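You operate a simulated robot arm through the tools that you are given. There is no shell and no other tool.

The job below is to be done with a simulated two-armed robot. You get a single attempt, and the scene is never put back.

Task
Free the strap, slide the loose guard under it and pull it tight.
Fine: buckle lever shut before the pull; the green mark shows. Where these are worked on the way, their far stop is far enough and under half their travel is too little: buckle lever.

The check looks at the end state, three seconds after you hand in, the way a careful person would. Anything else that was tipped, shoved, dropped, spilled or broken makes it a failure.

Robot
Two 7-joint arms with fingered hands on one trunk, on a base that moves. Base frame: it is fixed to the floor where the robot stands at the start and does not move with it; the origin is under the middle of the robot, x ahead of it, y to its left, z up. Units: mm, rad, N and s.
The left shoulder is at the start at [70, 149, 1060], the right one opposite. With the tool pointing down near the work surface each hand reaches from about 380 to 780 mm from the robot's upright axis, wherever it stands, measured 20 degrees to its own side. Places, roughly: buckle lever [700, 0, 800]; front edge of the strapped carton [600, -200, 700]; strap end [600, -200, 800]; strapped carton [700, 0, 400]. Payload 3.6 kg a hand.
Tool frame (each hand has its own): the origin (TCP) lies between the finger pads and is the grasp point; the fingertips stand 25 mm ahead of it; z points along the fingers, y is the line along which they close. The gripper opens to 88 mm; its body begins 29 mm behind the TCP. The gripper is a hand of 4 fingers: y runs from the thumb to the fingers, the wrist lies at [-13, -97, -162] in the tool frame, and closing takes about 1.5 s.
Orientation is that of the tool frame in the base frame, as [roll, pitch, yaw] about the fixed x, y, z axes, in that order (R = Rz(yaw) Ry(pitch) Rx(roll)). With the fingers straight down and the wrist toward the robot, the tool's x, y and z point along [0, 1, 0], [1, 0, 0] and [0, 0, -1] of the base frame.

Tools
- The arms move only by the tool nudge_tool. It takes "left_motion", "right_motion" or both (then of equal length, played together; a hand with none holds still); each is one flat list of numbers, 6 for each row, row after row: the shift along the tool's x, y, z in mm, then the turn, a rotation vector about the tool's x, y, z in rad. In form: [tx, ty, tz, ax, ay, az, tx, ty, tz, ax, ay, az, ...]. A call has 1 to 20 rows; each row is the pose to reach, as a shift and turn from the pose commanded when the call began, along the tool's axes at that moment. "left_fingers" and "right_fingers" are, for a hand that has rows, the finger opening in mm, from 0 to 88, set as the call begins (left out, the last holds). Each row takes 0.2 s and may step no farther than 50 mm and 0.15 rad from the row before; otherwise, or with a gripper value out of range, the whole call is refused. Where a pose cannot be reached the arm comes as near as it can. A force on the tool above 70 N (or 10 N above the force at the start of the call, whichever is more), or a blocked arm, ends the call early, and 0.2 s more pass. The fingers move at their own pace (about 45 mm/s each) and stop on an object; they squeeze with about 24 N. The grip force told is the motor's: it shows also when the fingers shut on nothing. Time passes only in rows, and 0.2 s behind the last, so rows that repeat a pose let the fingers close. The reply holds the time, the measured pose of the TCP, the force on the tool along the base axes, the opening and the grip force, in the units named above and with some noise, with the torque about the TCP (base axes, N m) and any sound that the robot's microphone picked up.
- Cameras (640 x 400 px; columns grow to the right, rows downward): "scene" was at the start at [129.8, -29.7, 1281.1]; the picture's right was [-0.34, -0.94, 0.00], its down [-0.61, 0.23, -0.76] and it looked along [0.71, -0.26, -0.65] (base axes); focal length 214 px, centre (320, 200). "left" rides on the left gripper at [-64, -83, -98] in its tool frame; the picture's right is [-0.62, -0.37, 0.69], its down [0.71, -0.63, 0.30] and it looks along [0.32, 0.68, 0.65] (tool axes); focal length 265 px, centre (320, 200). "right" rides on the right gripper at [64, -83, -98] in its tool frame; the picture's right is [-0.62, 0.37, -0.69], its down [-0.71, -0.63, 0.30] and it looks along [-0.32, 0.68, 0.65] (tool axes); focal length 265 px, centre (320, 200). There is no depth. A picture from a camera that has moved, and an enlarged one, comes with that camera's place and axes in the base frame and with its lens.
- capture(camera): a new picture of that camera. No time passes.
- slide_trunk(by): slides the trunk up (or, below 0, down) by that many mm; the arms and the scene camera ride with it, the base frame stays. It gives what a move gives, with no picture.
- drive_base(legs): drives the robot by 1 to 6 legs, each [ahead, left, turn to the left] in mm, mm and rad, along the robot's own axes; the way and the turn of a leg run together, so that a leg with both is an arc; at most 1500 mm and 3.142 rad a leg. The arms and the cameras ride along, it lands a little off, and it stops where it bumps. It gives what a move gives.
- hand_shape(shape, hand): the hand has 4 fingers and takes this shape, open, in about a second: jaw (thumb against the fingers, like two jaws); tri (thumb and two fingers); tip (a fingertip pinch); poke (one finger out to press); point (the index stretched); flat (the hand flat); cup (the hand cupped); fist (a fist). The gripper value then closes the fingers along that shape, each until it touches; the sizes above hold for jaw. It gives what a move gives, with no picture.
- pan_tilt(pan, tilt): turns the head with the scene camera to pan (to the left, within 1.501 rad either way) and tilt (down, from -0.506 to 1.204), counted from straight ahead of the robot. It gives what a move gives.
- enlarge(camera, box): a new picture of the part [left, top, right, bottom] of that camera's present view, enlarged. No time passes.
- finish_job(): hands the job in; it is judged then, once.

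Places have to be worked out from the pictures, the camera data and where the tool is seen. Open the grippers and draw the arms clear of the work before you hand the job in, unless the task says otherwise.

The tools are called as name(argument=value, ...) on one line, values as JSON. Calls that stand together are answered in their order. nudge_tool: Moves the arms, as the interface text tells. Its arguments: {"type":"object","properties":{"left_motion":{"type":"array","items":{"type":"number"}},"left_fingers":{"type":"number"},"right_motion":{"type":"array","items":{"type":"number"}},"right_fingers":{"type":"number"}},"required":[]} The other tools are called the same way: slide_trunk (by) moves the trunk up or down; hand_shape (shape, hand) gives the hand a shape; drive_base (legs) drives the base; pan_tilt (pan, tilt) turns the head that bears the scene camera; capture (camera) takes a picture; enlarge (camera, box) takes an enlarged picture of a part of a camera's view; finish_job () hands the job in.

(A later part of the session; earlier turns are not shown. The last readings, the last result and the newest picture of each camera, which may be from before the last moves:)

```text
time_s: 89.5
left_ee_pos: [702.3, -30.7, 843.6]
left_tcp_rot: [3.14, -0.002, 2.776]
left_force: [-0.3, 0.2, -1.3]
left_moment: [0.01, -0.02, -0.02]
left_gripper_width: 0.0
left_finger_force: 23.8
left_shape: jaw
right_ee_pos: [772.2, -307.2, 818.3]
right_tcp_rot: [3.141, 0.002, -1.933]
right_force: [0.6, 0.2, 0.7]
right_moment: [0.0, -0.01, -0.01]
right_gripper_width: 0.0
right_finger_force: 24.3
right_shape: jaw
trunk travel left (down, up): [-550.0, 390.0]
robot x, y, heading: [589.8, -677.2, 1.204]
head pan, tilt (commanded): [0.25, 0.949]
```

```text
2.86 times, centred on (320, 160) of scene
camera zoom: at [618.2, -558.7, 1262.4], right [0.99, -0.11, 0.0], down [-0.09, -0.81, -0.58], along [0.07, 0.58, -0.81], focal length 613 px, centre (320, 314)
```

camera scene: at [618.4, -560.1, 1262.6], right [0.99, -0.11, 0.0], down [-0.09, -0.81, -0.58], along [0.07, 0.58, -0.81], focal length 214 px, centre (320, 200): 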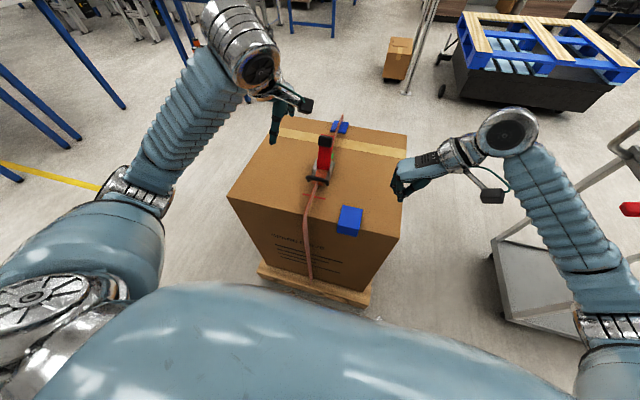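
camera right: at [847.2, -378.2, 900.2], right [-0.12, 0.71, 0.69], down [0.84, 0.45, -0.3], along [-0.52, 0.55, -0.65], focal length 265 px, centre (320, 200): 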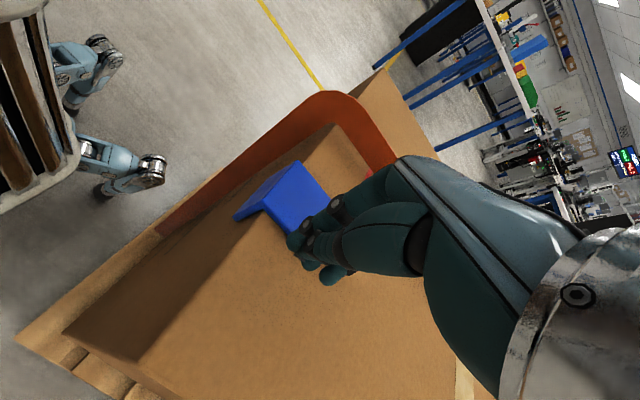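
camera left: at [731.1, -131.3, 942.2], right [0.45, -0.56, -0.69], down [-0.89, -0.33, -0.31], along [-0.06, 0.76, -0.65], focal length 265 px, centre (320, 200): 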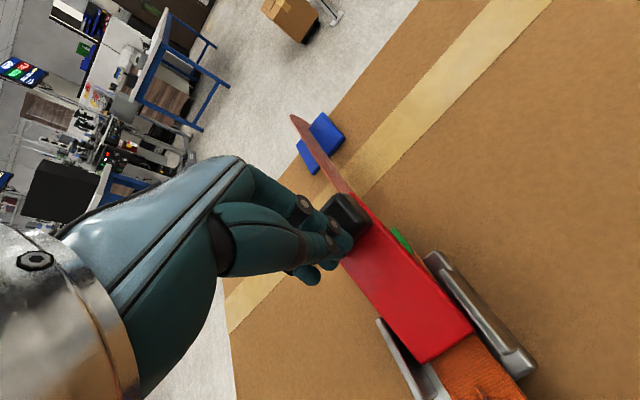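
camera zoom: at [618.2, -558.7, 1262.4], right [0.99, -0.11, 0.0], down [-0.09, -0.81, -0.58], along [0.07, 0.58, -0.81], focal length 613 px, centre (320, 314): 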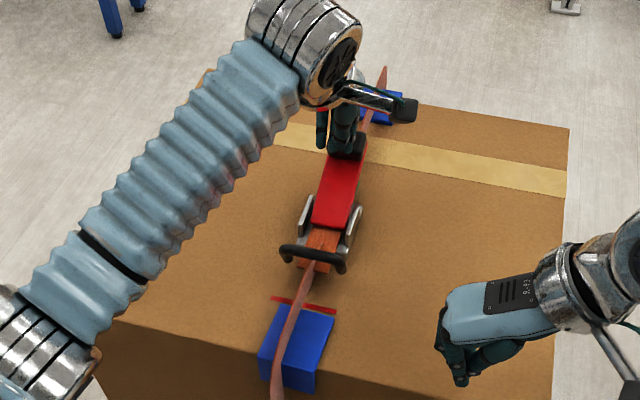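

The lever follows down with hardly any force. I continue forward and down until the knob is pressed near its closed height.

nudge_tool(left_motion=[-3, 11, 8, 0, 0, 0, -6, 21, 17, 0, 0, 0, -6, 28, 27, 0, 0, 0, -6, 33, 36, 0, 0, 0, -6, 34, 40, 0, 0, 0], left_fingers=0)

capture(camera="left")

enlarge(camera="scene", box=[240, 90, 400, 230])

```text
time_s: 90.7
left_ee_pos: [719.5, -4.1, 817.4]
left_tcp_rot: [3.115, 0.002, 2.776]
left_force: [-6.6, -3.9, 35.7]
left_moment: [-0.15, 0.2, 0.02]
left_gripper_width: 0.1
left_finger_force: 24.0
left_shape: jaw
right_ee_pos: [771.0, -313.1, 820.9]
right_tcp_rot: [-3.141, 0.008, -1.933]
right_force: [0.3, 0.8, 0.4]
right_moment: [0.0, -0.01, -0.01]
right_gripper_width: 0.0
right_finger_force: 23.8
right_shape: jaw
trunk travel left (down, up): [-550.0, 390.0]
robot x, y, heading: [588.9, -683.5, 1.207]
head pan, tilt (commanded): [0.25, 0.949]
```

```text
taken
camera left: at [747.6, -106.1, 913.9], right [0.46, -0.55, -0.7], down [-0.89, -0.33, -0.32], along [-0.05, 0.77, -0.64], focal length 265 px, centre (320, 200)
```

left: 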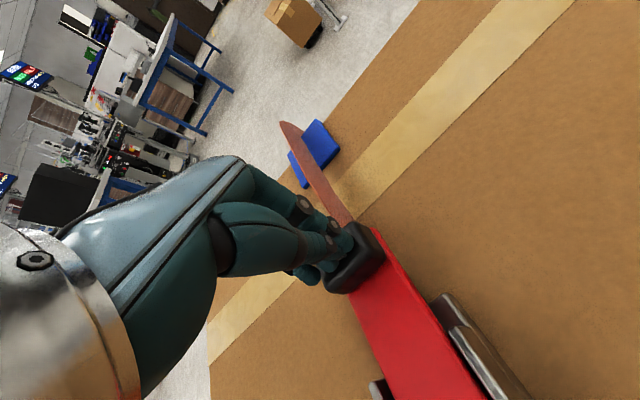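

```text
2.86 times, centred on (320, 160) of scene
camera zoom: at [615.3, -566.5, 1263.9], right [0.99, -0.11, 0.0], down [-0.09, -0.8, -0.59], along [0.07, 0.58, -0.81], focal length 613 px, centre (320, 314)
```

zoom: 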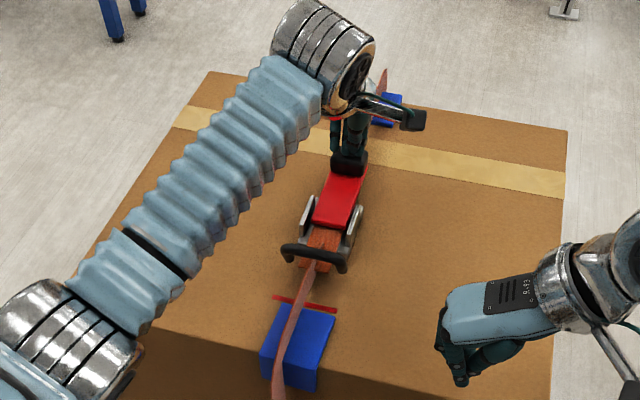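

Pressing gives 36 N with the TCP at z≈817, so the lever is nearly shut or at its stop. I look closely at the lever angle.

enlarge(camera="left", box=[280, 180, 520, 400])

enlarge(camera="scene", box=[290, 110, 370, 180])

capture(camera="right")

```text
1.82 times, centred on (400, 290) of left
camera zoom: at [747.6, -106.1, 913.9], right [0.46, -0.55, -0.7], down [-0.89, -0.33, -0.32], along [-0.05, 0.77, -0.64], focal length 483 px, centre (174, 36)
```

zoom: 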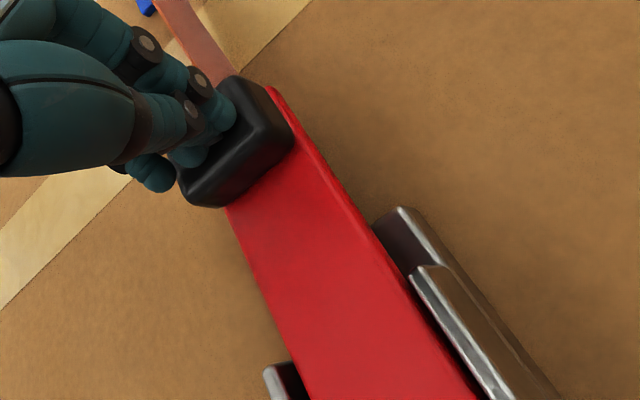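

```text
5.71 times, centred on (330, 145) of scene
camera zoom: at [615.3, -566.5, 1263.9], right [0.99, -0.11, 0.0], down [-0.09, -0.8, -0.59], along [0.07, 0.58, -0.81], focal length 1226 px, centre (263, 514)
```

zoom: 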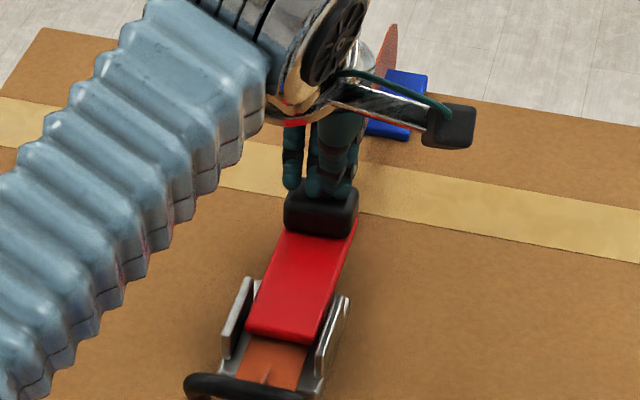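

```text
taken
camera right: at [826.7, -404.3, 919.6], right [-0.13, 0.71, 0.7], down [0.84, 0.45, -0.3], along [-0.52, 0.55, -0.65], focal length 265 px, centre (320, 200)
```

right: 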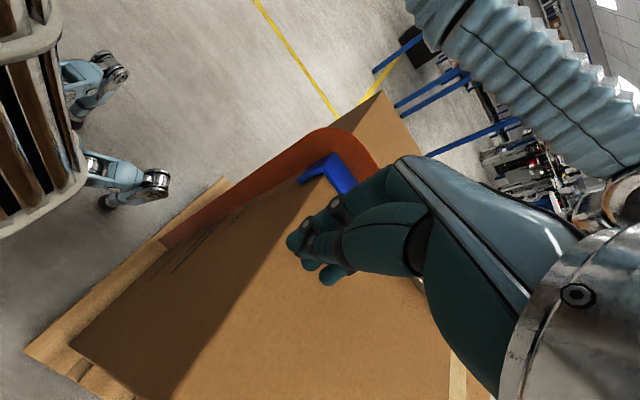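

The fingers sit on the knob top. I press 8 mm further to tell whether the lever still yields or is at its stop.

nudge_tool(left_motion=[0, 0, 4, 0, 0, 0, 0, 0, 8, 0, 0, 0, 0, 0, 8, 0, 0, 0], left_fingers=0)

enlarge(camera="scene", box=[290, 110, 370, 180])

```text
time_s: 91.5
left_ee_pos: [719.4, -4.9, 817.2]
left_tcp_rot: [3.104, 0.005, 2.776]
left_force: [-11.8, -4.1, 53.9]
left_moment: [-0.1, 0.33, -0.03]
left_gripper_width: 0.0
left_finger_force: 24.3
left_shape: jaw
right_ee_pos: [769.7, -314.4, 820.9]
right_tcp_rot: [3.141, 0.009, -1.934]
right_force: [0.6, 0.0, 0.2]
right_moment: [0.0, 0.01, 0.03]
right_gripper_width: 0.4
right_finger_force: 23.5
right_shape: jaw
trunk travel left (down, up): [-550.0, 390.0]
robot x, y, heading: [590.2, -677.4, 1.206]
head pan, tilt (commanded): [0.25, 0.949]
```

```text
5.71 times, centred on (330, 145) of scene
camera zoom: at [614.1, -569.0, 1263.8], right [0.99, -0.11, 0.0], down [-0.09, -0.8, -0.59], along [0.07, 0.59, -0.81], focal length 1226 px, centre (263, 514)
```

zoom: 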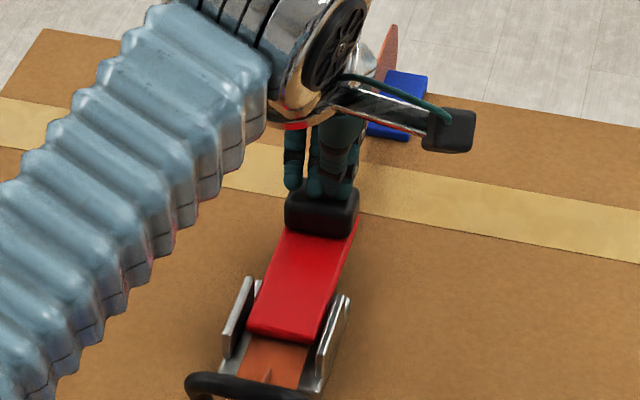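

The height did not change while the force rose to 54 N, so the lever is on its closed stop. I raise the left hand off and check.

nudge_tool(left_motion=[0, 0, -15, 0, 0, 0, 0, -5, -50, 0, 0, 0, 10, -40, -80, 0, 0, 0, 25, -80, -100, 0, 0, 0, 40, -120, -110, 0, 0, 0], left_fingers=0)

capture(camera="left")

enlarge(camera="scene", box=[270, 110, 390, 210])

```text
time_s: 92.7
left_ee_pos: [637.0, -106.2, 907.2]
left_tcp_rot: [3.138, 0.0, 2.777]
left_force: [-0.5, -0.6, 0.5]
left_moment: [0.01, -0.01, 0.02]
left_gripper_width: 0.1
left_finger_force: 23.5
left_shape: jaw
right_ee_pos: [771.0, -309.8, 818.2]
right_tcp_rot: [3.141, 0.004, -1.934]
right_force: [-0.9, -0.1, -0.3]
right_moment: [0.03, -0.03, 0.02]
right_gripper_width: 0.0
right_finger_force: 24.0
right_shape: jaw
trunk travel left (down, up): [-550.0, 390.0]
robot x, y, heading: [589.5, -677.4, 1.204]
head pan, tilt (commanded): [0.25, 0.949]
```

```text
taken
camera left: at [665.8, -206.6, 1005.4], right [0.45, -0.56, -0.69], down [-0.89, -0.33, -0.31], along [-0.06, 0.76, -0.65], focal length 265 px, centre (320, 200)
```

left: 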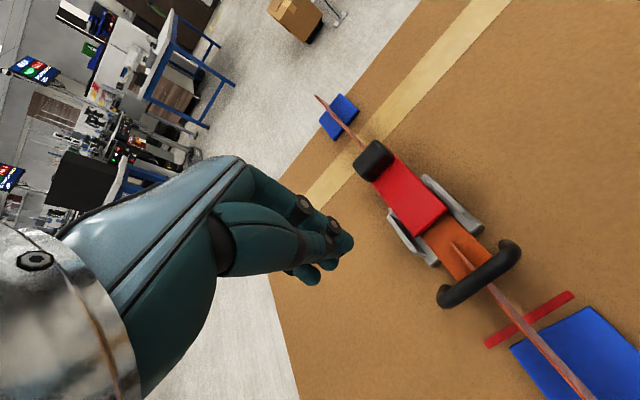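

```text
4.00 times, centred on (330, 160) of scene
camera zoom: at [616.3, -561.8, 1262.8], right [0.99, -0.11, 0.0], down [-0.09, -0.81, -0.58], along [0.07, 0.58, -0.81], focal length 858 px, centre (280, 360)
```

zoom: 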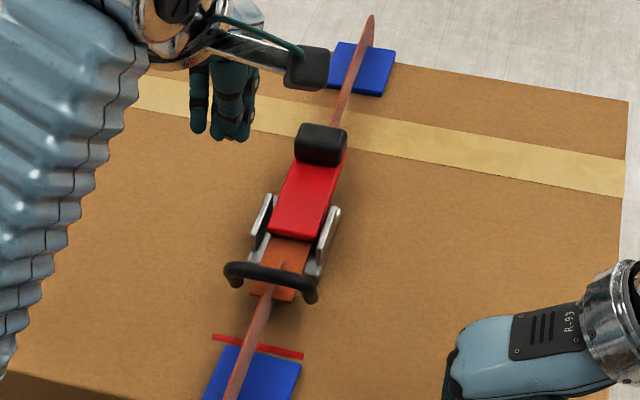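

The rays from both cameras put the knob back at its closed place, so the lever is shut. Now the pull: the handle bar triangulates to (658, -149, 792); I bring the left hand above it with the jaw opened to 40 mm so it fits in front of the buckle.

nudge_tool(left_motion=[-12, -12, 10, 0, 0, 0, -24, -25, 25, 0, 0, 0, -35, -37, 42, 0, 0, 0, -35, -37, 57, 0, 0, 0, -35, -37, 57, 0, 0, 0, -35, -37, 57, 0, 0, 0], left_fingers=40)

capture(camera="left")

enlarge(camera="scene", box=[270, 110, 390, 220])

enlarge(camera="right", box=[200, 60, 440, 240])

```text
time_s: 94.0
left_ee_pos: [658.4, -147.2, 847.9]
left_tcp_rot: [3.138, 0.001, 2.779]
left_force: [0.2, -0.9, 0.3]
left_moment: [-0.01, 0.02, -0.03]
left_gripper_width: 40.0
left_finger_force: 0.1
left_shape: jaw
right_ee_pos: [770.9, -308.2, 818.3]
right_tcp_rot: [-3.141, -0.001, -1.933]
right_force: [0.1, -0.1, 0.8]
right_moment: [-0.02, -0.01, 0.0]
right_gripper_width: 0.0
right_finger_force: 24.1
right_shape: jaw
trunk travel left (down, up): [-550.0, 390.0]
robot x, y, heading: [594.9, -680.6, 1.21]
head pan, tilt (commanded): [0.25, 0.949]
```

```text
taken
camera left: at [687.3, -247.6, 946.4], right [0.45, -0.56, -0.69], down [-0.89, -0.33, -0.31], along [-0.06, 0.76, -0.65], focal length 265 px, centre (320, 200)
```

left: 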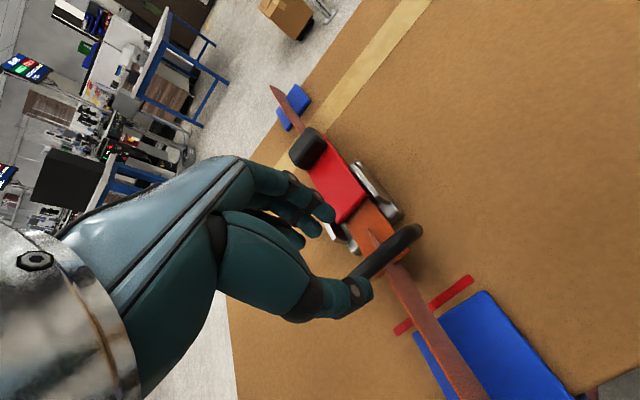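

```text
3.64 times, centred on (330, 165) of scene
camera zoom: at [617.8, -559.3, 1262.5], right [0.99, -0.11, 0.0], down [-0.09, -0.81, -0.58], along [0.07, 0.58, -0.81], focal length 780 px, centre (284, 327)
```

zoom: 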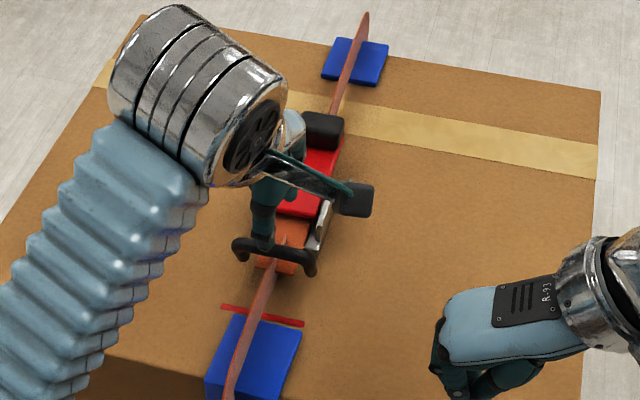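

```text
2.22 times, centred on (320, 150) of right
camera zoom: at [828.4, -399.3, 916.7], right [-0.12, 0.71, 0.69], down [0.84, 0.45, -0.3], along [-0.52, 0.55, -0.65], focal length 590 px, centre (320, 311)
```

zoom: 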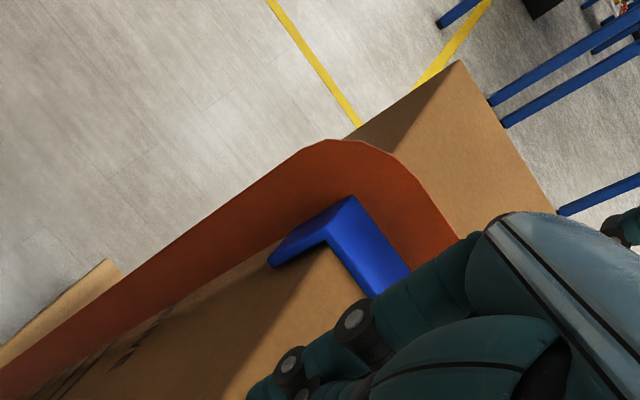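

The open jaw is centred above the bar. I lower it 50 mm so the bar lies between thumb and fingers.

nudge_tool(left_motion=[0, -2, 15, 0, 0, 0, 0, -4, 30, 0, 0, 0, 0, -4, 42, 0, 0, 0, 0, -4, 50, 0, 0, 0, 0, -4, 50, 0, 0, 0], left_fingers=40)

capture(camera="left")

enlarge(camera="scene", box=[270, 110, 390, 220])

```text
time_s: 95.2
left_ee_pos: [657.4, -150.8, 797.8]
left_tcp_rot: [3.139, 0.001, 2.777]
left_force: [0.8, -0.4, 0.6]
left_moment: [0.01, -0.01, 0.01]
left_gripper_width: 39.9
left_finger_force: 0.0
left_shape: jaw
right_ee_pos: [773.3, -308.1, 818.1]
right_tcp_rot: [3.141, 0.001, -1.933]
right_force: [-0.3, 0.8, -0.6]
right_moment: [-0.03, -0.03, 0.01]
right_gripper_width: 0.0
right_finger_force: 24.3
right_shape: jaw
trunk travel left (down, up): [-550.0, 390.0]
robot x, y, heading: [595.6, -679.0, 1.208]
head pan, tilt (commanded): [0.25, 0.949]
```

```text
taken
camera left: at [687.3, -251.0, 896.3], right [0.45, -0.56, -0.69], down [-0.89, -0.33, -0.31], along [-0.06, 0.76, -0.65], focal length 265 px, centre (320, 200)
```

left: 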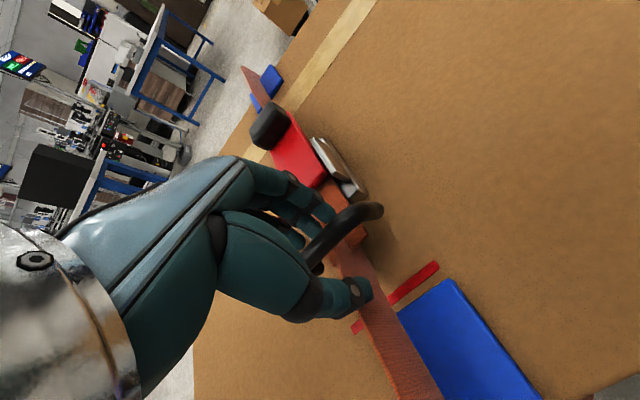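

```text
3.64 times, centred on (330, 165) of scene
camera zoom: at [618.0, -559.2, 1262.5], right [0.99, -0.11, 0.0], down [-0.09, -0.81, -0.58], along [0.07, 0.58, -0.81], focal length 780 px, centre (284, 327)
```

zoom: 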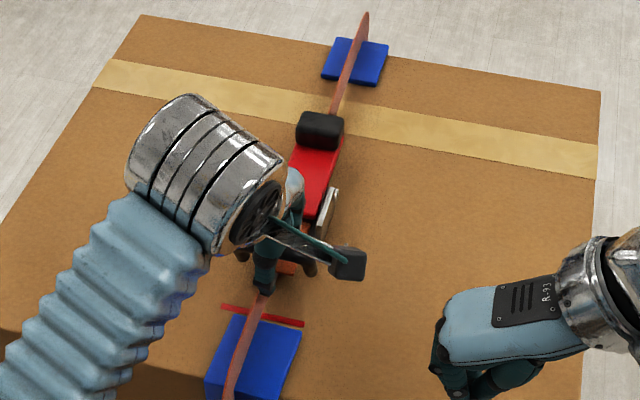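

The bar lies between the thumb and the fingers. I close the left hand on it.

nudge_tool(left_motion=[0, 0, 0, 0, 0, 0, 0, 0, 0, 0, 0, 0, 0, 0, 0, 0, 0, 0, 0, 0, 0, 0, 0, 0, 0, 0, 0, 0, 0, 0, 0, 0, 0, 0, 0, 0], left_fingers=0)

capture(camera="left")

```text
time_s: 96.7
left_ee_pos: [657.8, -150.6, 796.6]
left_tcp_rot: [-3.138, 0.0, 2.776]
left_force: [-0.3, -5.2, -13.4]
left_moment: [-0.07, -0.03, -0.05]
left_gripper_width: 0.4
left_finger_force: 24.1
left_shape: jaw
right_ee_pos: [772.5, -308.0, 816.1]
right_tcp_rot: [3.141, 0.0, -1.931]
right_force: [-0.3, -0.1, 0.6]
right_moment: [-0.01, -0.04, -0.02]
right_gripper_width: 0.1
right_finger_force: 23.9
right_shape: jaw
trunk travel left (down, up): [-550.0, 390.0]
robot x, y, heading: [593.4, -676.7, 1.208]
head pan, tilt (commanded): [0.25, 0.949]
```

```text
taken
camera left: at [687.4, -250.7, 895.1], right [0.45, -0.57, -0.69], down [-0.89, -0.33, -0.3], along [-0.06, 0.75, -0.66], focal length 265 px, centre (320, 200)
```

left: 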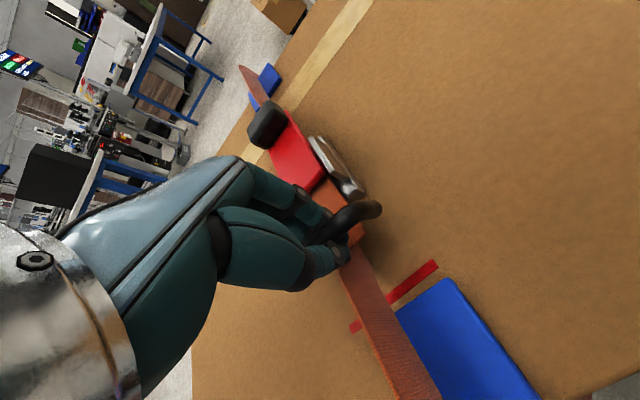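

The fingers have closed around the bar. I pull it toward the robot slowly, first 30 mm, lowering a touch as I go.

nudge_tool(left_motion=[0, -6, 2, 0, 0, 0, 0, -12, 3, 0, 0, 0, 0, -18, 4, 0, 0, 0, 0, -24, 4, 0, 0, 0, 0, -30, 4, 0, 0, 0], left_fingers=0)

capture(camera="left")

enlarge(camera="scene", box=[270, 110, 390, 220])

```text
time_s: 97.8
left_ee_pos: [646.9, -178.2, 795.1]
left_tcp_rot: [3.137, 0.0, 2.779]
left_force: [2.6, 4.5, -2.7]
left_moment: [0.05, -0.05, -0.09]
left_gripper_width: 1.0
left_finger_force: 23.7
left_shape: jaw
right_ee_pos: [773.1, -307.9, 817.1]
right_tcp_rot: [-3.141, 0.0, -1.931]
right_force: [0.6, 1.2, 0.5]
right_moment: [-0.01, 0.0, -0.01]
right_gripper_width: 0.0
right_finger_force: 24.3
right_shape: jaw
trunk travel left (down, up): [-550.0, 390.0]
robot x, y, heading: [590.9, -674.8, 1.21]
head pan, tilt (commanded): [0.25, 0.949]
```

```text
taken
camera left: at [676.1, -278.8, 893.2], right [0.45, -0.56, -0.69], down [-0.89, -0.33, -0.31], along [-0.06, 0.76, -0.65], focal length 265 px, centre (320, 200)
```

left: 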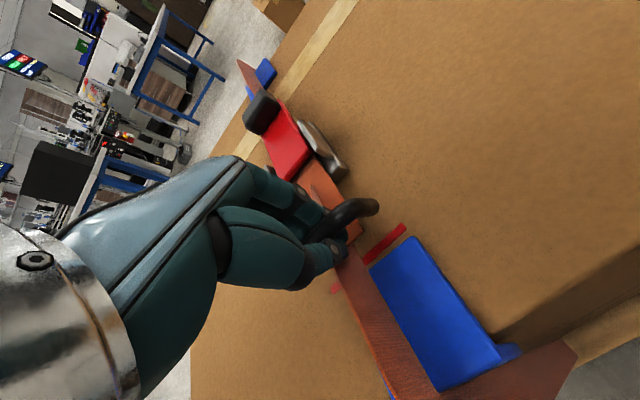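

```text
3.64 times, centred on (330, 165) of scene
camera zoom: at [618.4, -558.1, 1262.4], right [0.99, -0.11, 0.0], down [-0.09, -0.81, -0.58], along [0.07, 0.58, -0.81], focal length 780 px, centre (284, 327)
```

zoom: 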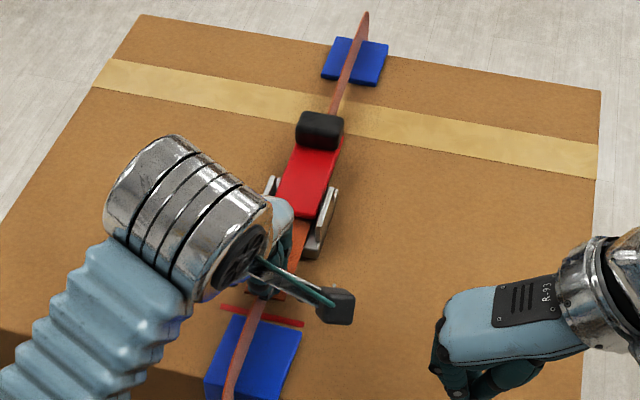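

The tail slides out with only ~5 N. I continue the pull by another 45 mm.

nudge_tool(left_motion=[0, -8, 1, 0, 0, 0, 0, -16, 2, 0, 0, 0, 0, -24, 3, 0, 0, 0, 0, -32, 4, 0, 0, 0, 0, -39, 5, 0, 0, 0, 0, -45, 6, 0, 0, 0], left_fingers=0)

capture(camera="left")

enlarge(camera="scene", box=[270, 110, 390, 220])

enlarge(camera="right", box=[200, 60, 440, 240])

```text
time_s: 99.2
left_ee_pos: [631.2, -220.9, 788.2]
left_tcp_rot: [3.14, 0.001, 2.78]
left_force: [3.0, 8.4, 2.3]
left_moment: [0.06, -0.02, -0.04]
left_gripper_width: 0.8
left_finger_force: 24.4
left_shape: jaw
right_ee_pos: [772.7, -308.1, 817.8]
right_tcp_rot: [-3.141, 0.0, -1.931]
right_force: [-0.2, 0.0, -0.1]
right_moment: [-0.04, 0.01, 0.0]
right_gripper_width: 0.0
right_finger_force: 24.2
right_shape: jaw
trunk travel left (down, up): [-550.0, 390.0]
robot x, y, heading: [593.4, -682.5, 1.207]
head pan, tilt (commanded): [0.25, 0.949]
```

```text
taken
camera left: at [660.2, -321.5, 886.6], right [0.45, -0.56, -0.69], down [-0.89, -0.33, -0.31], along [-0.06, 0.76, -0.65], focal length 265 px, centre (320, 200)
```

left: 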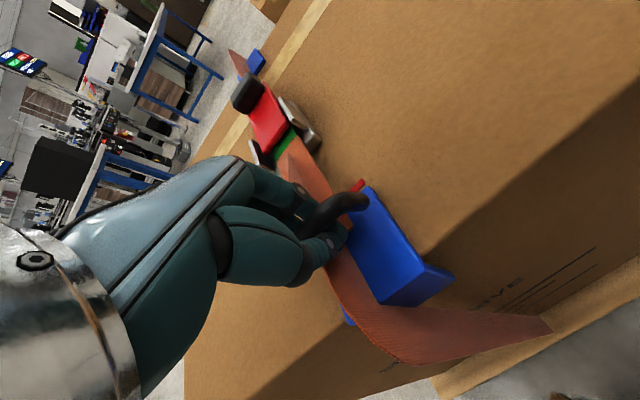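

```text
3.64 times, centred on (330, 165) of scene
camera zoom: at [618.3, -558.3, 1262.4], right [0.99, -0.11, 0.0], down [-0.09, -0.81, -0.58], along [0.07, 0.58, -0.81], focal length 780 px, centre (284, 327)
```

zoom: 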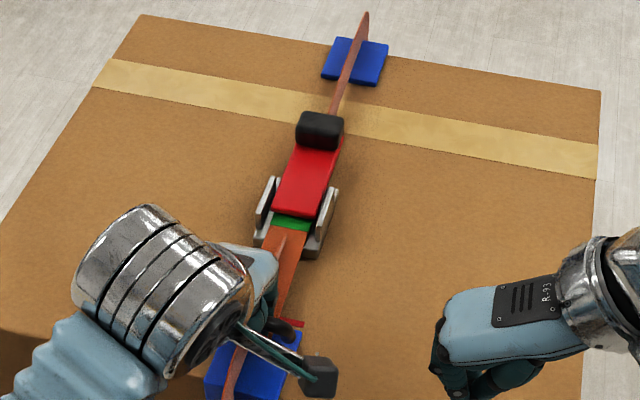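

```text
2.22 times, centred on (320, 150) of right
camera zoom: at [828.8, -398.6, 916.3], right [-0.12, 0.71, 0.69], down [0.84, 0.44, -0.3], along [-0.52, 0.55, -0.65], focal length 590 px, centre (320, 311)
```

zoom: 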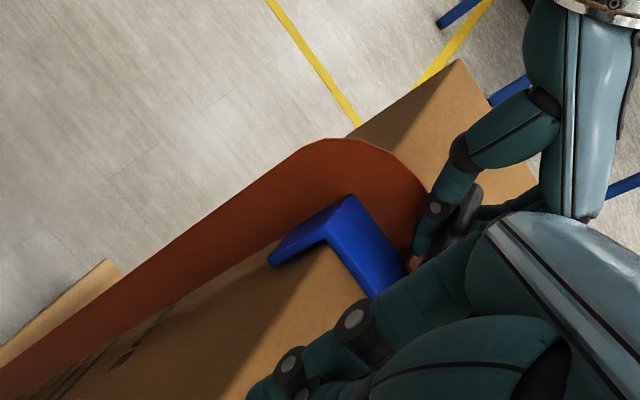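

The green mark is starting to show by the buckle; force is still only ~9 N. I pull further in small steps.

nudge_tool(left_motion=[0, -5, 0.5, 0, 0, 0, 0, -10, 1, 0, 0, 0, 0, -14, 1.5, 0, 0, 0, 0, -14, 1.5, 0, 0, 0], left_fingers=0)

enlarge(camera="scene", box=[270, 110, 390, 220])

enlarge(camera="right", box=[200, 60, 440, 240])

capture(camera="left")

```text
time_s: 100.2
left_ee_pos: [625.8, -234.2, 785.9]
left_tcp_rot: [3.139, -0.001, 2.776]
left_force: [6.3, 7.7, 4.2]
left_moment: [0.06, -0.01, -0.07]
left_gripper_width: 1.0
left_finger_force: 23.9
left_shape: jaw
right_ee_pos: [773.6, -307.4, 817.0]
right_tcp_rot: [3.142, -0.002, -1.931]
right_force: [1.0, 0.1, 0.0]
right_moment: [-0.02, 0.0, 0.02]
right_gripper_width: 0.1
right_finger_force: 23.9
right_shape: jaw
trunk travel left (down, up): [-550.0, 390.0]
robot x, y, heading: [587.7, -680.2, 1.211]
head pan, tilt (commanded): [0.25, 0.949]
```

```text
3.64 times, centred on (330, 165) of scene
camera zoom: at [618.8, -558.1, 1262.3], right [0.99, -0.11, 0.0], down [-0.09, -0.81, -0.58], along [0.07, 0.58, -0.81], focal length 780 px, centre (284, 327)
```

zoom: 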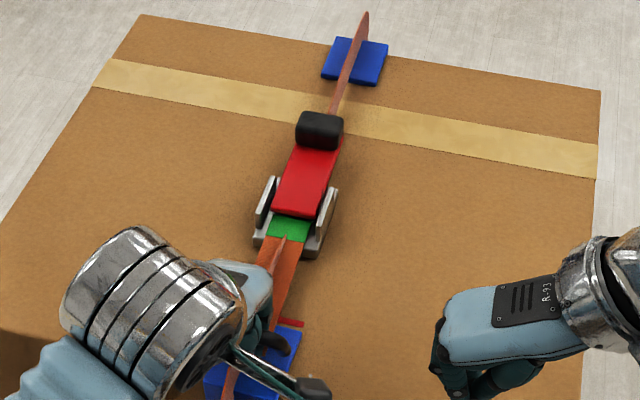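

```text
2.22 times, centred on (320, 150) of right
camera zoom: at [829.2, -398.4, 916.2], right [-0.12, 0.71, 0.69], down [0.84, 0.44, -0.31], along [-0.52, 0.55, -0.65], focal length 590 px, centre (320, 311)
```

zoom: 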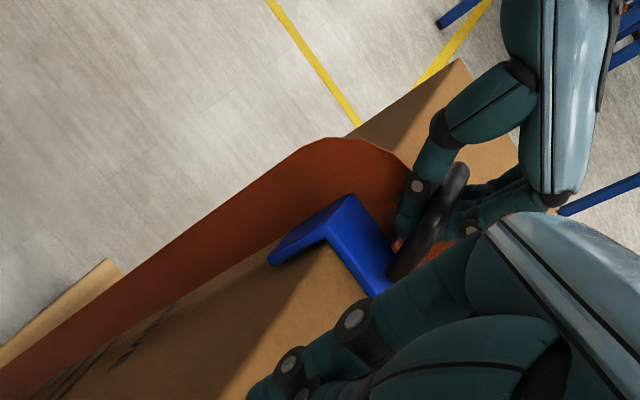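

```text
taken
camera left: at [655.1, -334.1, 884.9], right [0.45, -0.56, -0.69], down [-0.89, -0.33, -0.31], along [-0.06, 0.76, -0.65], focal length 265 px, centre (320, 200)
```

left: 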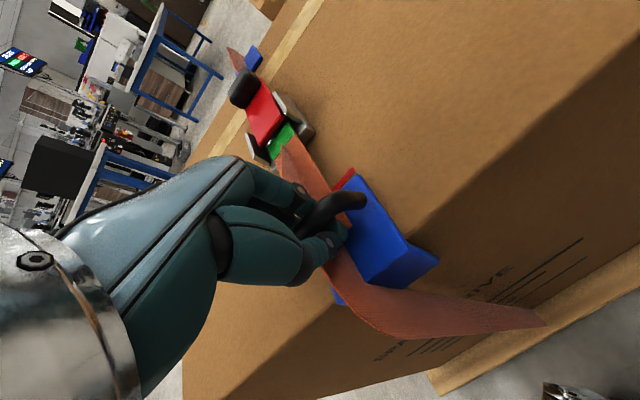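

The green mark is now mostly out; the pull is still light (~10 N). I continue in small steps until it comes up firm.

nudge_tool(left_motion=[0, -4, 0, 0, 0, 0, 0, -8, 0, 0, 0, 0, 0, -12, 0, 0, 0, 0, 0, -12, 0, 0, 0, 0], left_fingers=0)

enlarge(camera="scene", box=[270, 110, 390, 220])

enlarge(camera="right", box=[200, 60, 440, 240])

```text
time_s: 101.2
left_ee_pos: [621.4, -244.2, 787.0]
left_tcp_rot: [3.141, 0.0, 2.777]
left_force: [5.7, 9.8, 1.9]
left_moment: [0.05, 0.0, -0.02]
left_gripper_width: 0.8
left_finger_force: 24.1
left_shape: jaw
right_ee_pos: [772.1, -307.5, 816.1]
right_tcp_rot: [3.14, -0.001, -1.934]
right_force: [-0.5, 0.4, -0.5]
right_moment: [0.01, 0.01, 0.01]
right_gripper_width: 0.2
right_finger_force: 23.7
right_shape: jaw
trunk travel left (down, up): [-550.0, 390.0]
robot x, y, heading: [594.8, -678.3, 1.204]
head pan, tilt (commanded): [0.25, 0.949]
```

```text
3.64 times, centred on (330, 165) of scene
camera zoom: at [619.0, -557.7, 1262.3], right [0.99, -0.11, 0.0], down [-0.09, -0.81, -0.58], along [0.07, 0.58, -0.81], focal length 780 px, centre (284, 327)
```

zoom: 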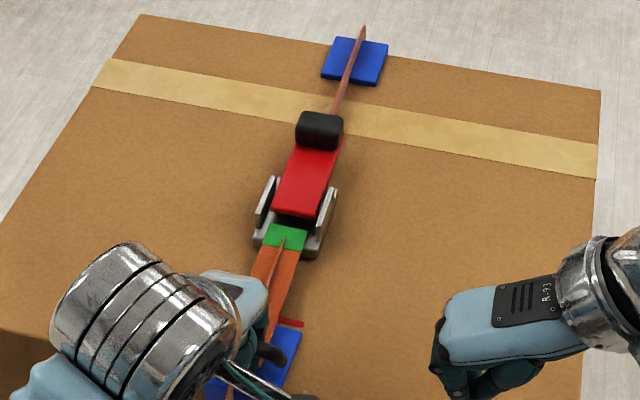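

```text
2.22 times, centred on (320, 150) of right
camera zoom: at [829.3, -398.2, 916.1], right [-0.12, 0.71, 0.69], down [0.84, 0.44, -0.31], along [-0.53, 0.54, -0.65], focal length 590 px, centre (320, 311)
```

zoom: 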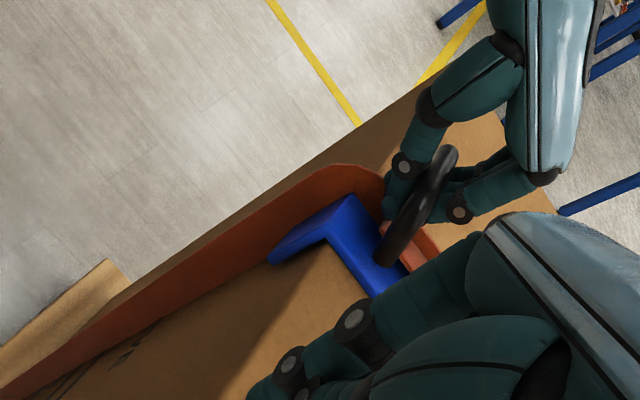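

The strap has drawn tight over the guard and the green mark is fully visible. I pull a last 5 mm to make sure it is firmly home.

nudge_tool(left_motion=[0, -3, 0, 0, 0, 0, 0, -6, 0, 0, 0, 0, 0, -6, 0, 0, 0, 0], left_fingers=0)

enlarge(camera="scene", box=[270, 110, 390, 220])

```text
time_s: 102.0
left_ee_pos: [620.0, -250.1, 784.7]
left_tcp_rot: [3.139, 0.0, 2.779]
left_force: [4.9, 10.2, 4.1]
left_moment: [0.07, 0.0, 0.01]
left_gripper_width: 0.9
left_finger_force: 24.0
left_shape: jaw
right_ee_pos: [773.1, -306.9, 816.8]
right_tcp_rot: [-3.14, -0.002, -1.932]
right_force: [-0.3, 0.0, -0.6]
right_moment: [-0.01, 0.01, 0.01]
right_gripper_width: 0.0
right_finger_force: 23.1
right_shape: jaw
trunk travel left (down, up): [-550.0, 390.0]
robot x, y, heading: [592.1, -679.3, 1.204]
head pan, tilt (commanded): [0.25, 0.949]
```

```text
3.64 times, centred on (330, 165) of scene
camera zoom: at [618.8, -557.8, 1262.3], right [0.99, -0.11, 0.0], down [-0.09, -0.81, -0.58], along [0.07, 0.58, -0.81], focal length 780 px, centre (284, 327)
```

zoom: 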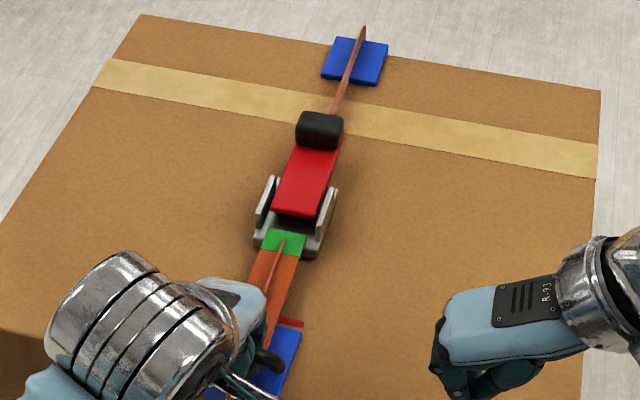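

The green mark stands well clear of the buckle, at least as far as in the tight starting state. I relax the pull slightly and open the left hand in place.

nudge_tool(left_motion=[0, 2, 0, 0, 0, 0, 0, 2, 0, 0, 0, 0, 0, 2, 0, 0, 0, 0, 0, 2, 0, 0, 0, 0, 0, 2, 0, 0, 0, 0], left_fingers=45)

capture(camera="left")

enlarge(camera="right", box=[200, 60, 440, 240])

```text
time_s: 103.2
left_ee_pos: [619.7, -248.3, 785.9]
left_tcp_rot: [3.14, 0.001, 2.777]
left_force: [-0.8, 0.3, 0.3]
left_moment: [-0.01, 0.01, -0.02]
left_gripper_width: 45.0
left_finger_force: 0.0
left_shape: jaw
right_ee_pos: [772.0, -308.8, 816.7]
right_tcp_rot: [3.141, -0.001, -1.933]
right_force: [0.0, -0.1, 0.7]
right_moment: [0.0, 0.03, 0.0]
right_gripper_width: 0.2
right_finger_force: 23.5
right_shape: jaw
trunk travel left (down, up): [-550.0, 390.0]
robot x, y, heading: [593.3, -678.2, 1.207]
head pan, tilt (commanded): [0.25, 0.949]
```

```text
taken
camera left: at [649.5, -348.5, 885.4], right [0.45, -0.56, -0.69], down [-0.89, -0.33, -0.31], along [-0.06, 0.76, -0.65], focal length 265 px, centre (320, 200)
```

left: 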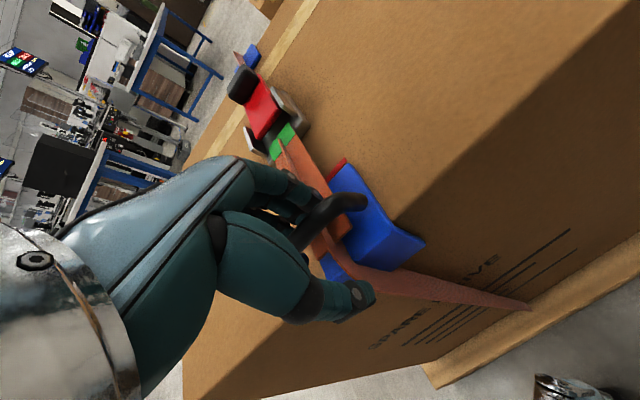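

```text
2.22 times, centred on (320, 150) of right
camera zoom: at [828.6, -399.1, 916.6], right [-0.12, 0.71, 0.69], down [0.84, 0.44, -0.3], along [-0.52, 0.55, -0.65], focal length 590 px, centre (320, 311)
```

zoom: 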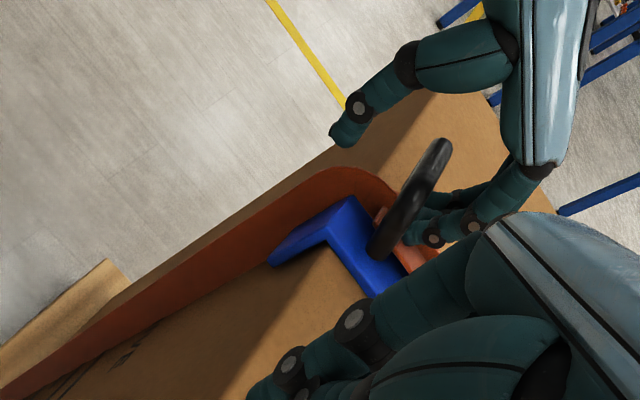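

The hand is open and the tail holds its place. I lift the left hand straight up clear of the handle, then draw it back, and raise the right hand too.

nudge_tool(left_motion=[0, 0, -20, 0, 0, 0, 0, 0, -45, 0, 0, 0, 0, 0, -80, 0, 0, 0, 15, 0, -120, 0, 0, 0, 40, 0, -160, 0, 0, 0, 75, 0, -190, 0, 0, 0], right_motion=[0, -10, -20, 0, 0, 0, 0, -25, -45, 0, 0, 0, 0, -45, -75, 0, 0, 0, 0, -75, -105, 0, 0, 0, 0, -110, -130, 0, 0, 0, 0, -145, -150, 0, 0, 0])

capture(camera="left")

enlarge(camera="scene", box=[230, 110, 420, 290])

capture(camera="right")

```text
time_s: 104.7
left_ee_pos: [551.3, -221.9, 977.0]
left_tcp_rot: [3.139, -0.001, 2.779]
left_force: [0.1, -1.4, -0.7]
left_moment: [0.0, -0.01, -0.01]
left_gripper_width: 44.5
left_finger_force: 0.1
left_shape: jaw
right_ee_pos: [909.5, -363.7, 967.4]
right_tcp_rot: [3.14, 0.002, -1.932]
right_force: [0.6, 0.1, 0.5]
right_moment: [-0.02, 0.0, 0.01]
right_gripper_width: 0.0
right_finger_force: 24.3
right_shape: jaw
trunk travel left (down, up): [-550.0, 390.0]
robot x, y, heading: [593.1, -677.5, 1.209]
head pan, tilt (commanded): [0.25, 0.949]
```

```text
taken
camera left: at [579.9, -323.1, 1076.0], right [0.45, -0.56, -0.7], down [-0.89, -0.33, -0.31], along [-0.06, 0.76, -0.65], focal length 265 px, centre (320, 200)
```

left: 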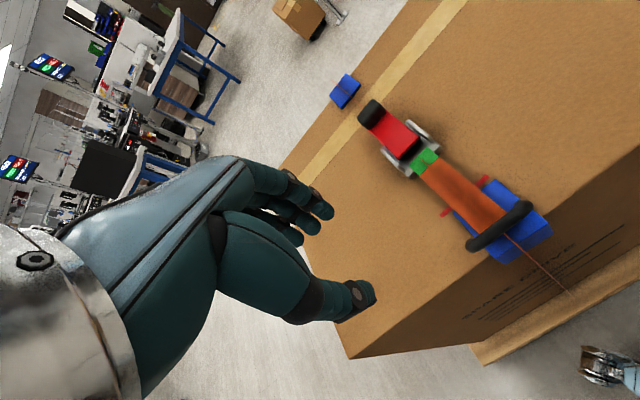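

```text
2.22 times, centred on (325, 200) of scene
camera zoom: at [619.6, -561.4, 1262.6], right [0.99, -0.11, 0.0], down [-0.09, -0.81, -0.58], along [0.07, 0.58, -0.81], focal length 477 px, centre (309, 200)
```

zoom: 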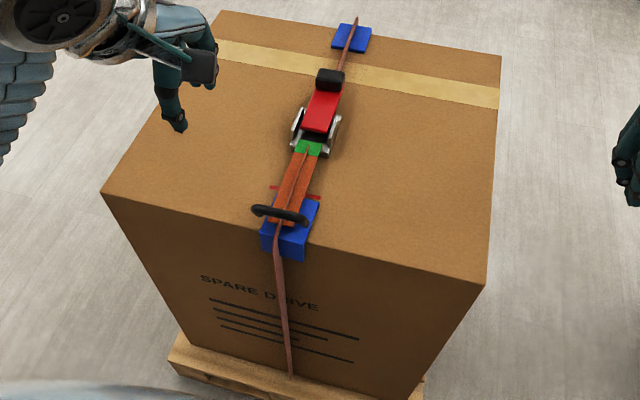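

```text
taken
camera right: at [966.4, -453.7, 1066.7], right [-0.12, 0.71, 0.69], down [0.84, 0.45, -0.3], along [-0.53, 0.55, -0.65], focal length 265 px, centre (320, 200)
```

right: 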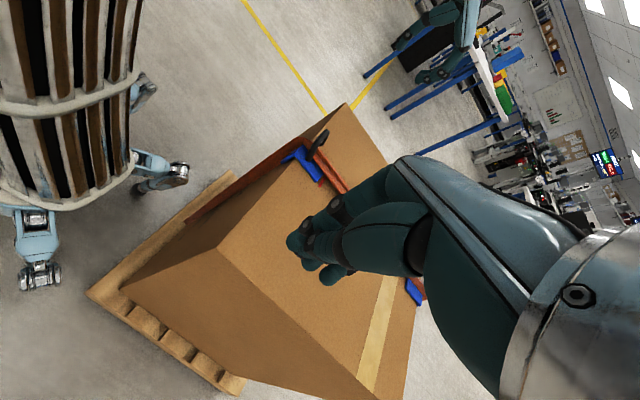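

The strap is tight over the guard and the green mark shows. I zoom in to verify lever, guard and mark.

enlarge(camera="scene", box=[300, 130, 360, 190])

enlarge(camera="scene", box=[280, 175, 360, 235])

enlarge(camera="left", box=[340, 70, 580, 280])

```text
6.67 times, centred on (330, 160) of scene
camera zoom: at [619.6, -561.4, 1262.6], right [0.99, -0.11, 0.0], down [-0.09, -0.81, -0.58], along [0.07, 0.58, -0.81], focal length 1430 px, centre (253, 467)
```

zoom: 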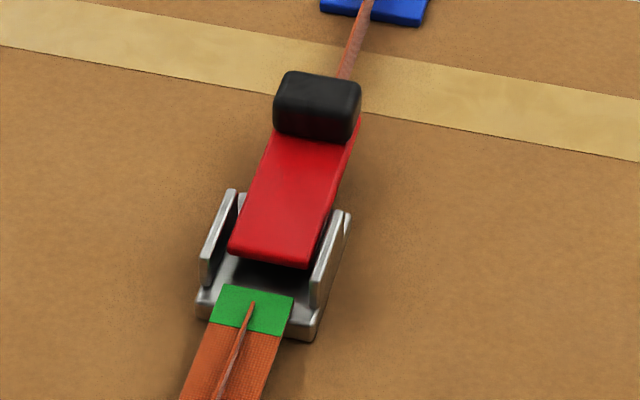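

```text
6.67 times, centred on (320, 205) of scene
camera zoom: at [619.6, -561.4, 1262.6], right [0.99, -0.11, 0.0], down [-0.09, -0.81, -0.58], along [0.07, 0.58, -0.81], focal length 1430 px, centre (320, 167)
```

zoom: 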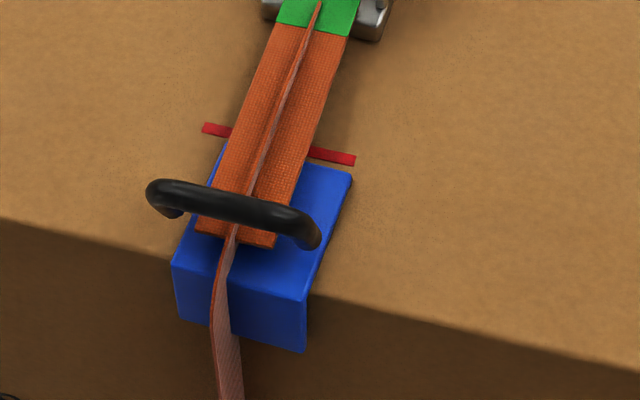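

```text
1.90 times, centred on (460, 175) of left
camera zoom: at [579.9, -323.1, 1076.0], right [0.45, -0.56, -0.7], down [-0.89, -0.33, -0.31], along [-0.06, 0.76, -0.65], focal length 506 px, centre (53, 248)
```

zoom: 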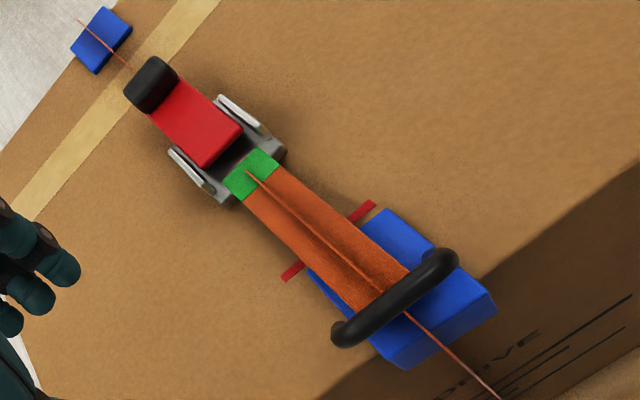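

Everything looks in place; before handing in I want a low-angle check that the lever is fully down, so I bring the left camera to a low, forward-looking pose above the handle.

nudge_tool(left_motion=[-18, 5, 10, -0.117, 0, 0, -36, 10, 25, -0.233, 0, 0, -54, 16, 45, -0.35, 0, 0, -72, 21, 65, -0.467, 0, 0, -90, 26, 85, -0.583, 0, 0, -106, 31, 102, -0.7, 0, 0, -106, 31, 102, -0.7, 0, 0])

capture(camera="left")

```text
time_s: 106.2
left_ee_pos: [660.3, -231.3, 874.6]
left_tcp_rot: [2.437, 0.001, 2.776]
left_force: [0.8, -0.4, -0.1]
left_moment: [-0.01, -0.01, 0.0]
left_gripper_width: 44.6
left_finger_force: 0.0
left_shape: jaw
left hand out of reach, approached as far as the arm can: row 1, 2, 3, 4, 5
right_ee_pos: [908.5, -360.2, 968.2]
right_tcp_rot: [-3.141, 0.001, -1.933]
right_force: [-0.8, 0.2, -0.2]
right_moment: [-0.02, -0.01, -0.01]
right_gripper_width: 0.0
right_finger_force: 24.8
right_shape: jaw
trunk travel left (down, up): [-550.0, 390.0]
robot x, y, heading: [588.5, -675.6, 1.209]
head pan, tilt (commanded): [0.25, 0.949]
```

```text
taken
camera left: at [674.2, -372.3, 896.2], right [0.64, -0.07, -0.77], down [-0.77, -0.01, -0.64], along [0.03, 1.0, -0.06], focal length 265 px, centre (320, 200)
```

left: 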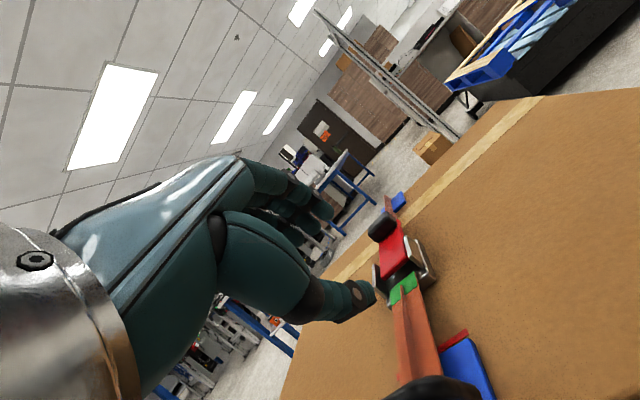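

enlarge(camera="left", box=[340, 170, 470, 300])

```text
3.08 times, centred on (405, 235) of left
camera zoom: at [674.2, -372.3, 896.2], right [0.64, -0.07, -0.77], down [-0.77, -0.01, -0.64], along [0.03, 1.0, -0.06], focal length 817 px, centre (58, 92)
```

zoom: 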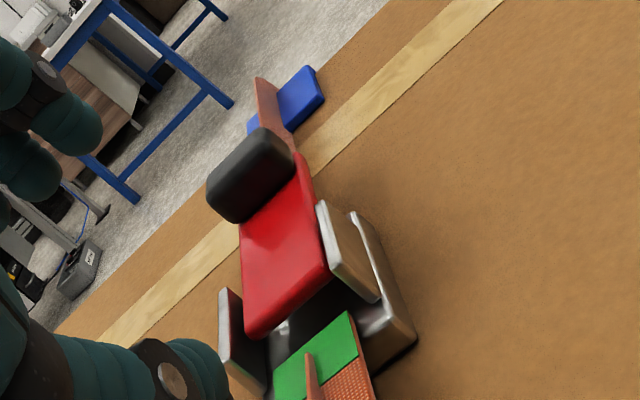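

The low view puts the knob at z≈781, i.e. the lever is fully shut; the green mark is out and the guard lies under the tight strap. I withdraw the left hand up and back and open both grippers.

nudge_tool(left_motion=[0, 26, -30, 0, 0, 0, 25, 46, -58, 0.14, 0, 0, 50, 52, -80, 0.28, 0, 0, 75, 52, -95, 0.42, 0, 0, 92, 52, -105, 0.56, 0, 0, 106, 52, -112, 0.7, 0, 0, 106, 52, -112, 0.7, 0, 0], right_motion=[0, -5, -5, 0, 0, 0, 0, -10, -10, 0, 0, 0, 0, -15, -15, 0, 0, 0, 0, -20, -20, 0, 0, 0, 0, -20, -20, 0, 0, 0, 0, -20, -20, 0, 0, 0, 0, -20, -20, 0, 0, 0], left_fingers=88, right_fingers=88)

capture(camera="scene")

enlarge(camera="scene", box=[230, 110, 420, 290])

```text
time_s: 107.8
left_ee_pos: [548.8, -225.1, 994.0]
left_tcp_rot: [3.141, -0.001, 2.78]
left_force: [-0.7, 0.3, 0.1]
left_moment: [0.01, 0.01, 0.01]
left_gripper_width: 87.8
left_finger_force: 0.1
left_shape: jaw
left hand out of reach, approached as far as the arm can: row 1, 2, 3, 4, 5
right_ee_pos: [927.5, -366.2, 986.4]
right_tcp_rot: [-3.141, -0.002, -1.934]
right_force: [0.2, -0.5, 0.2]
right_moment: [0.06, 0.03, -0.02]
right_gripper_width: 87.6
right_finger_force: 0.1
right_shape: jaw
trunk travel left (down, up): [-550.0, 390.0]
robot x, y, heading: [592.6, -673.1, 1.209]
head pan, tilt (commanded): [0.25, 0.949]
```

```text
taken
camera scene: at [619.3, -558.3, 1262.3], right [0.99, -0.11, 0.0], down [-0.09, -0.81, -0.58], along [0.07, 0.58, -0.81], focal length 214 px, centre (320, 200)
```

scene: 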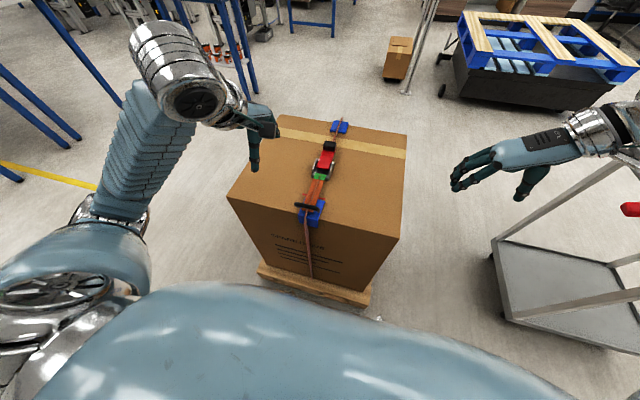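

```text
2.22 times, centred on (325, 200) of scene
camera zoom: at [619.3, -558.3, 1262.3], right [0.99, -0.11, 0.0], down [-0.09, -0.81, -0.58], along [0.07, 0.58, -0.81], focal length 477 px, centre (309, 200)
```

zoom: 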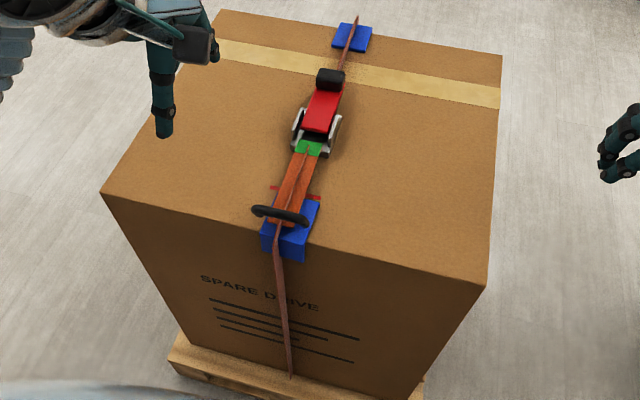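

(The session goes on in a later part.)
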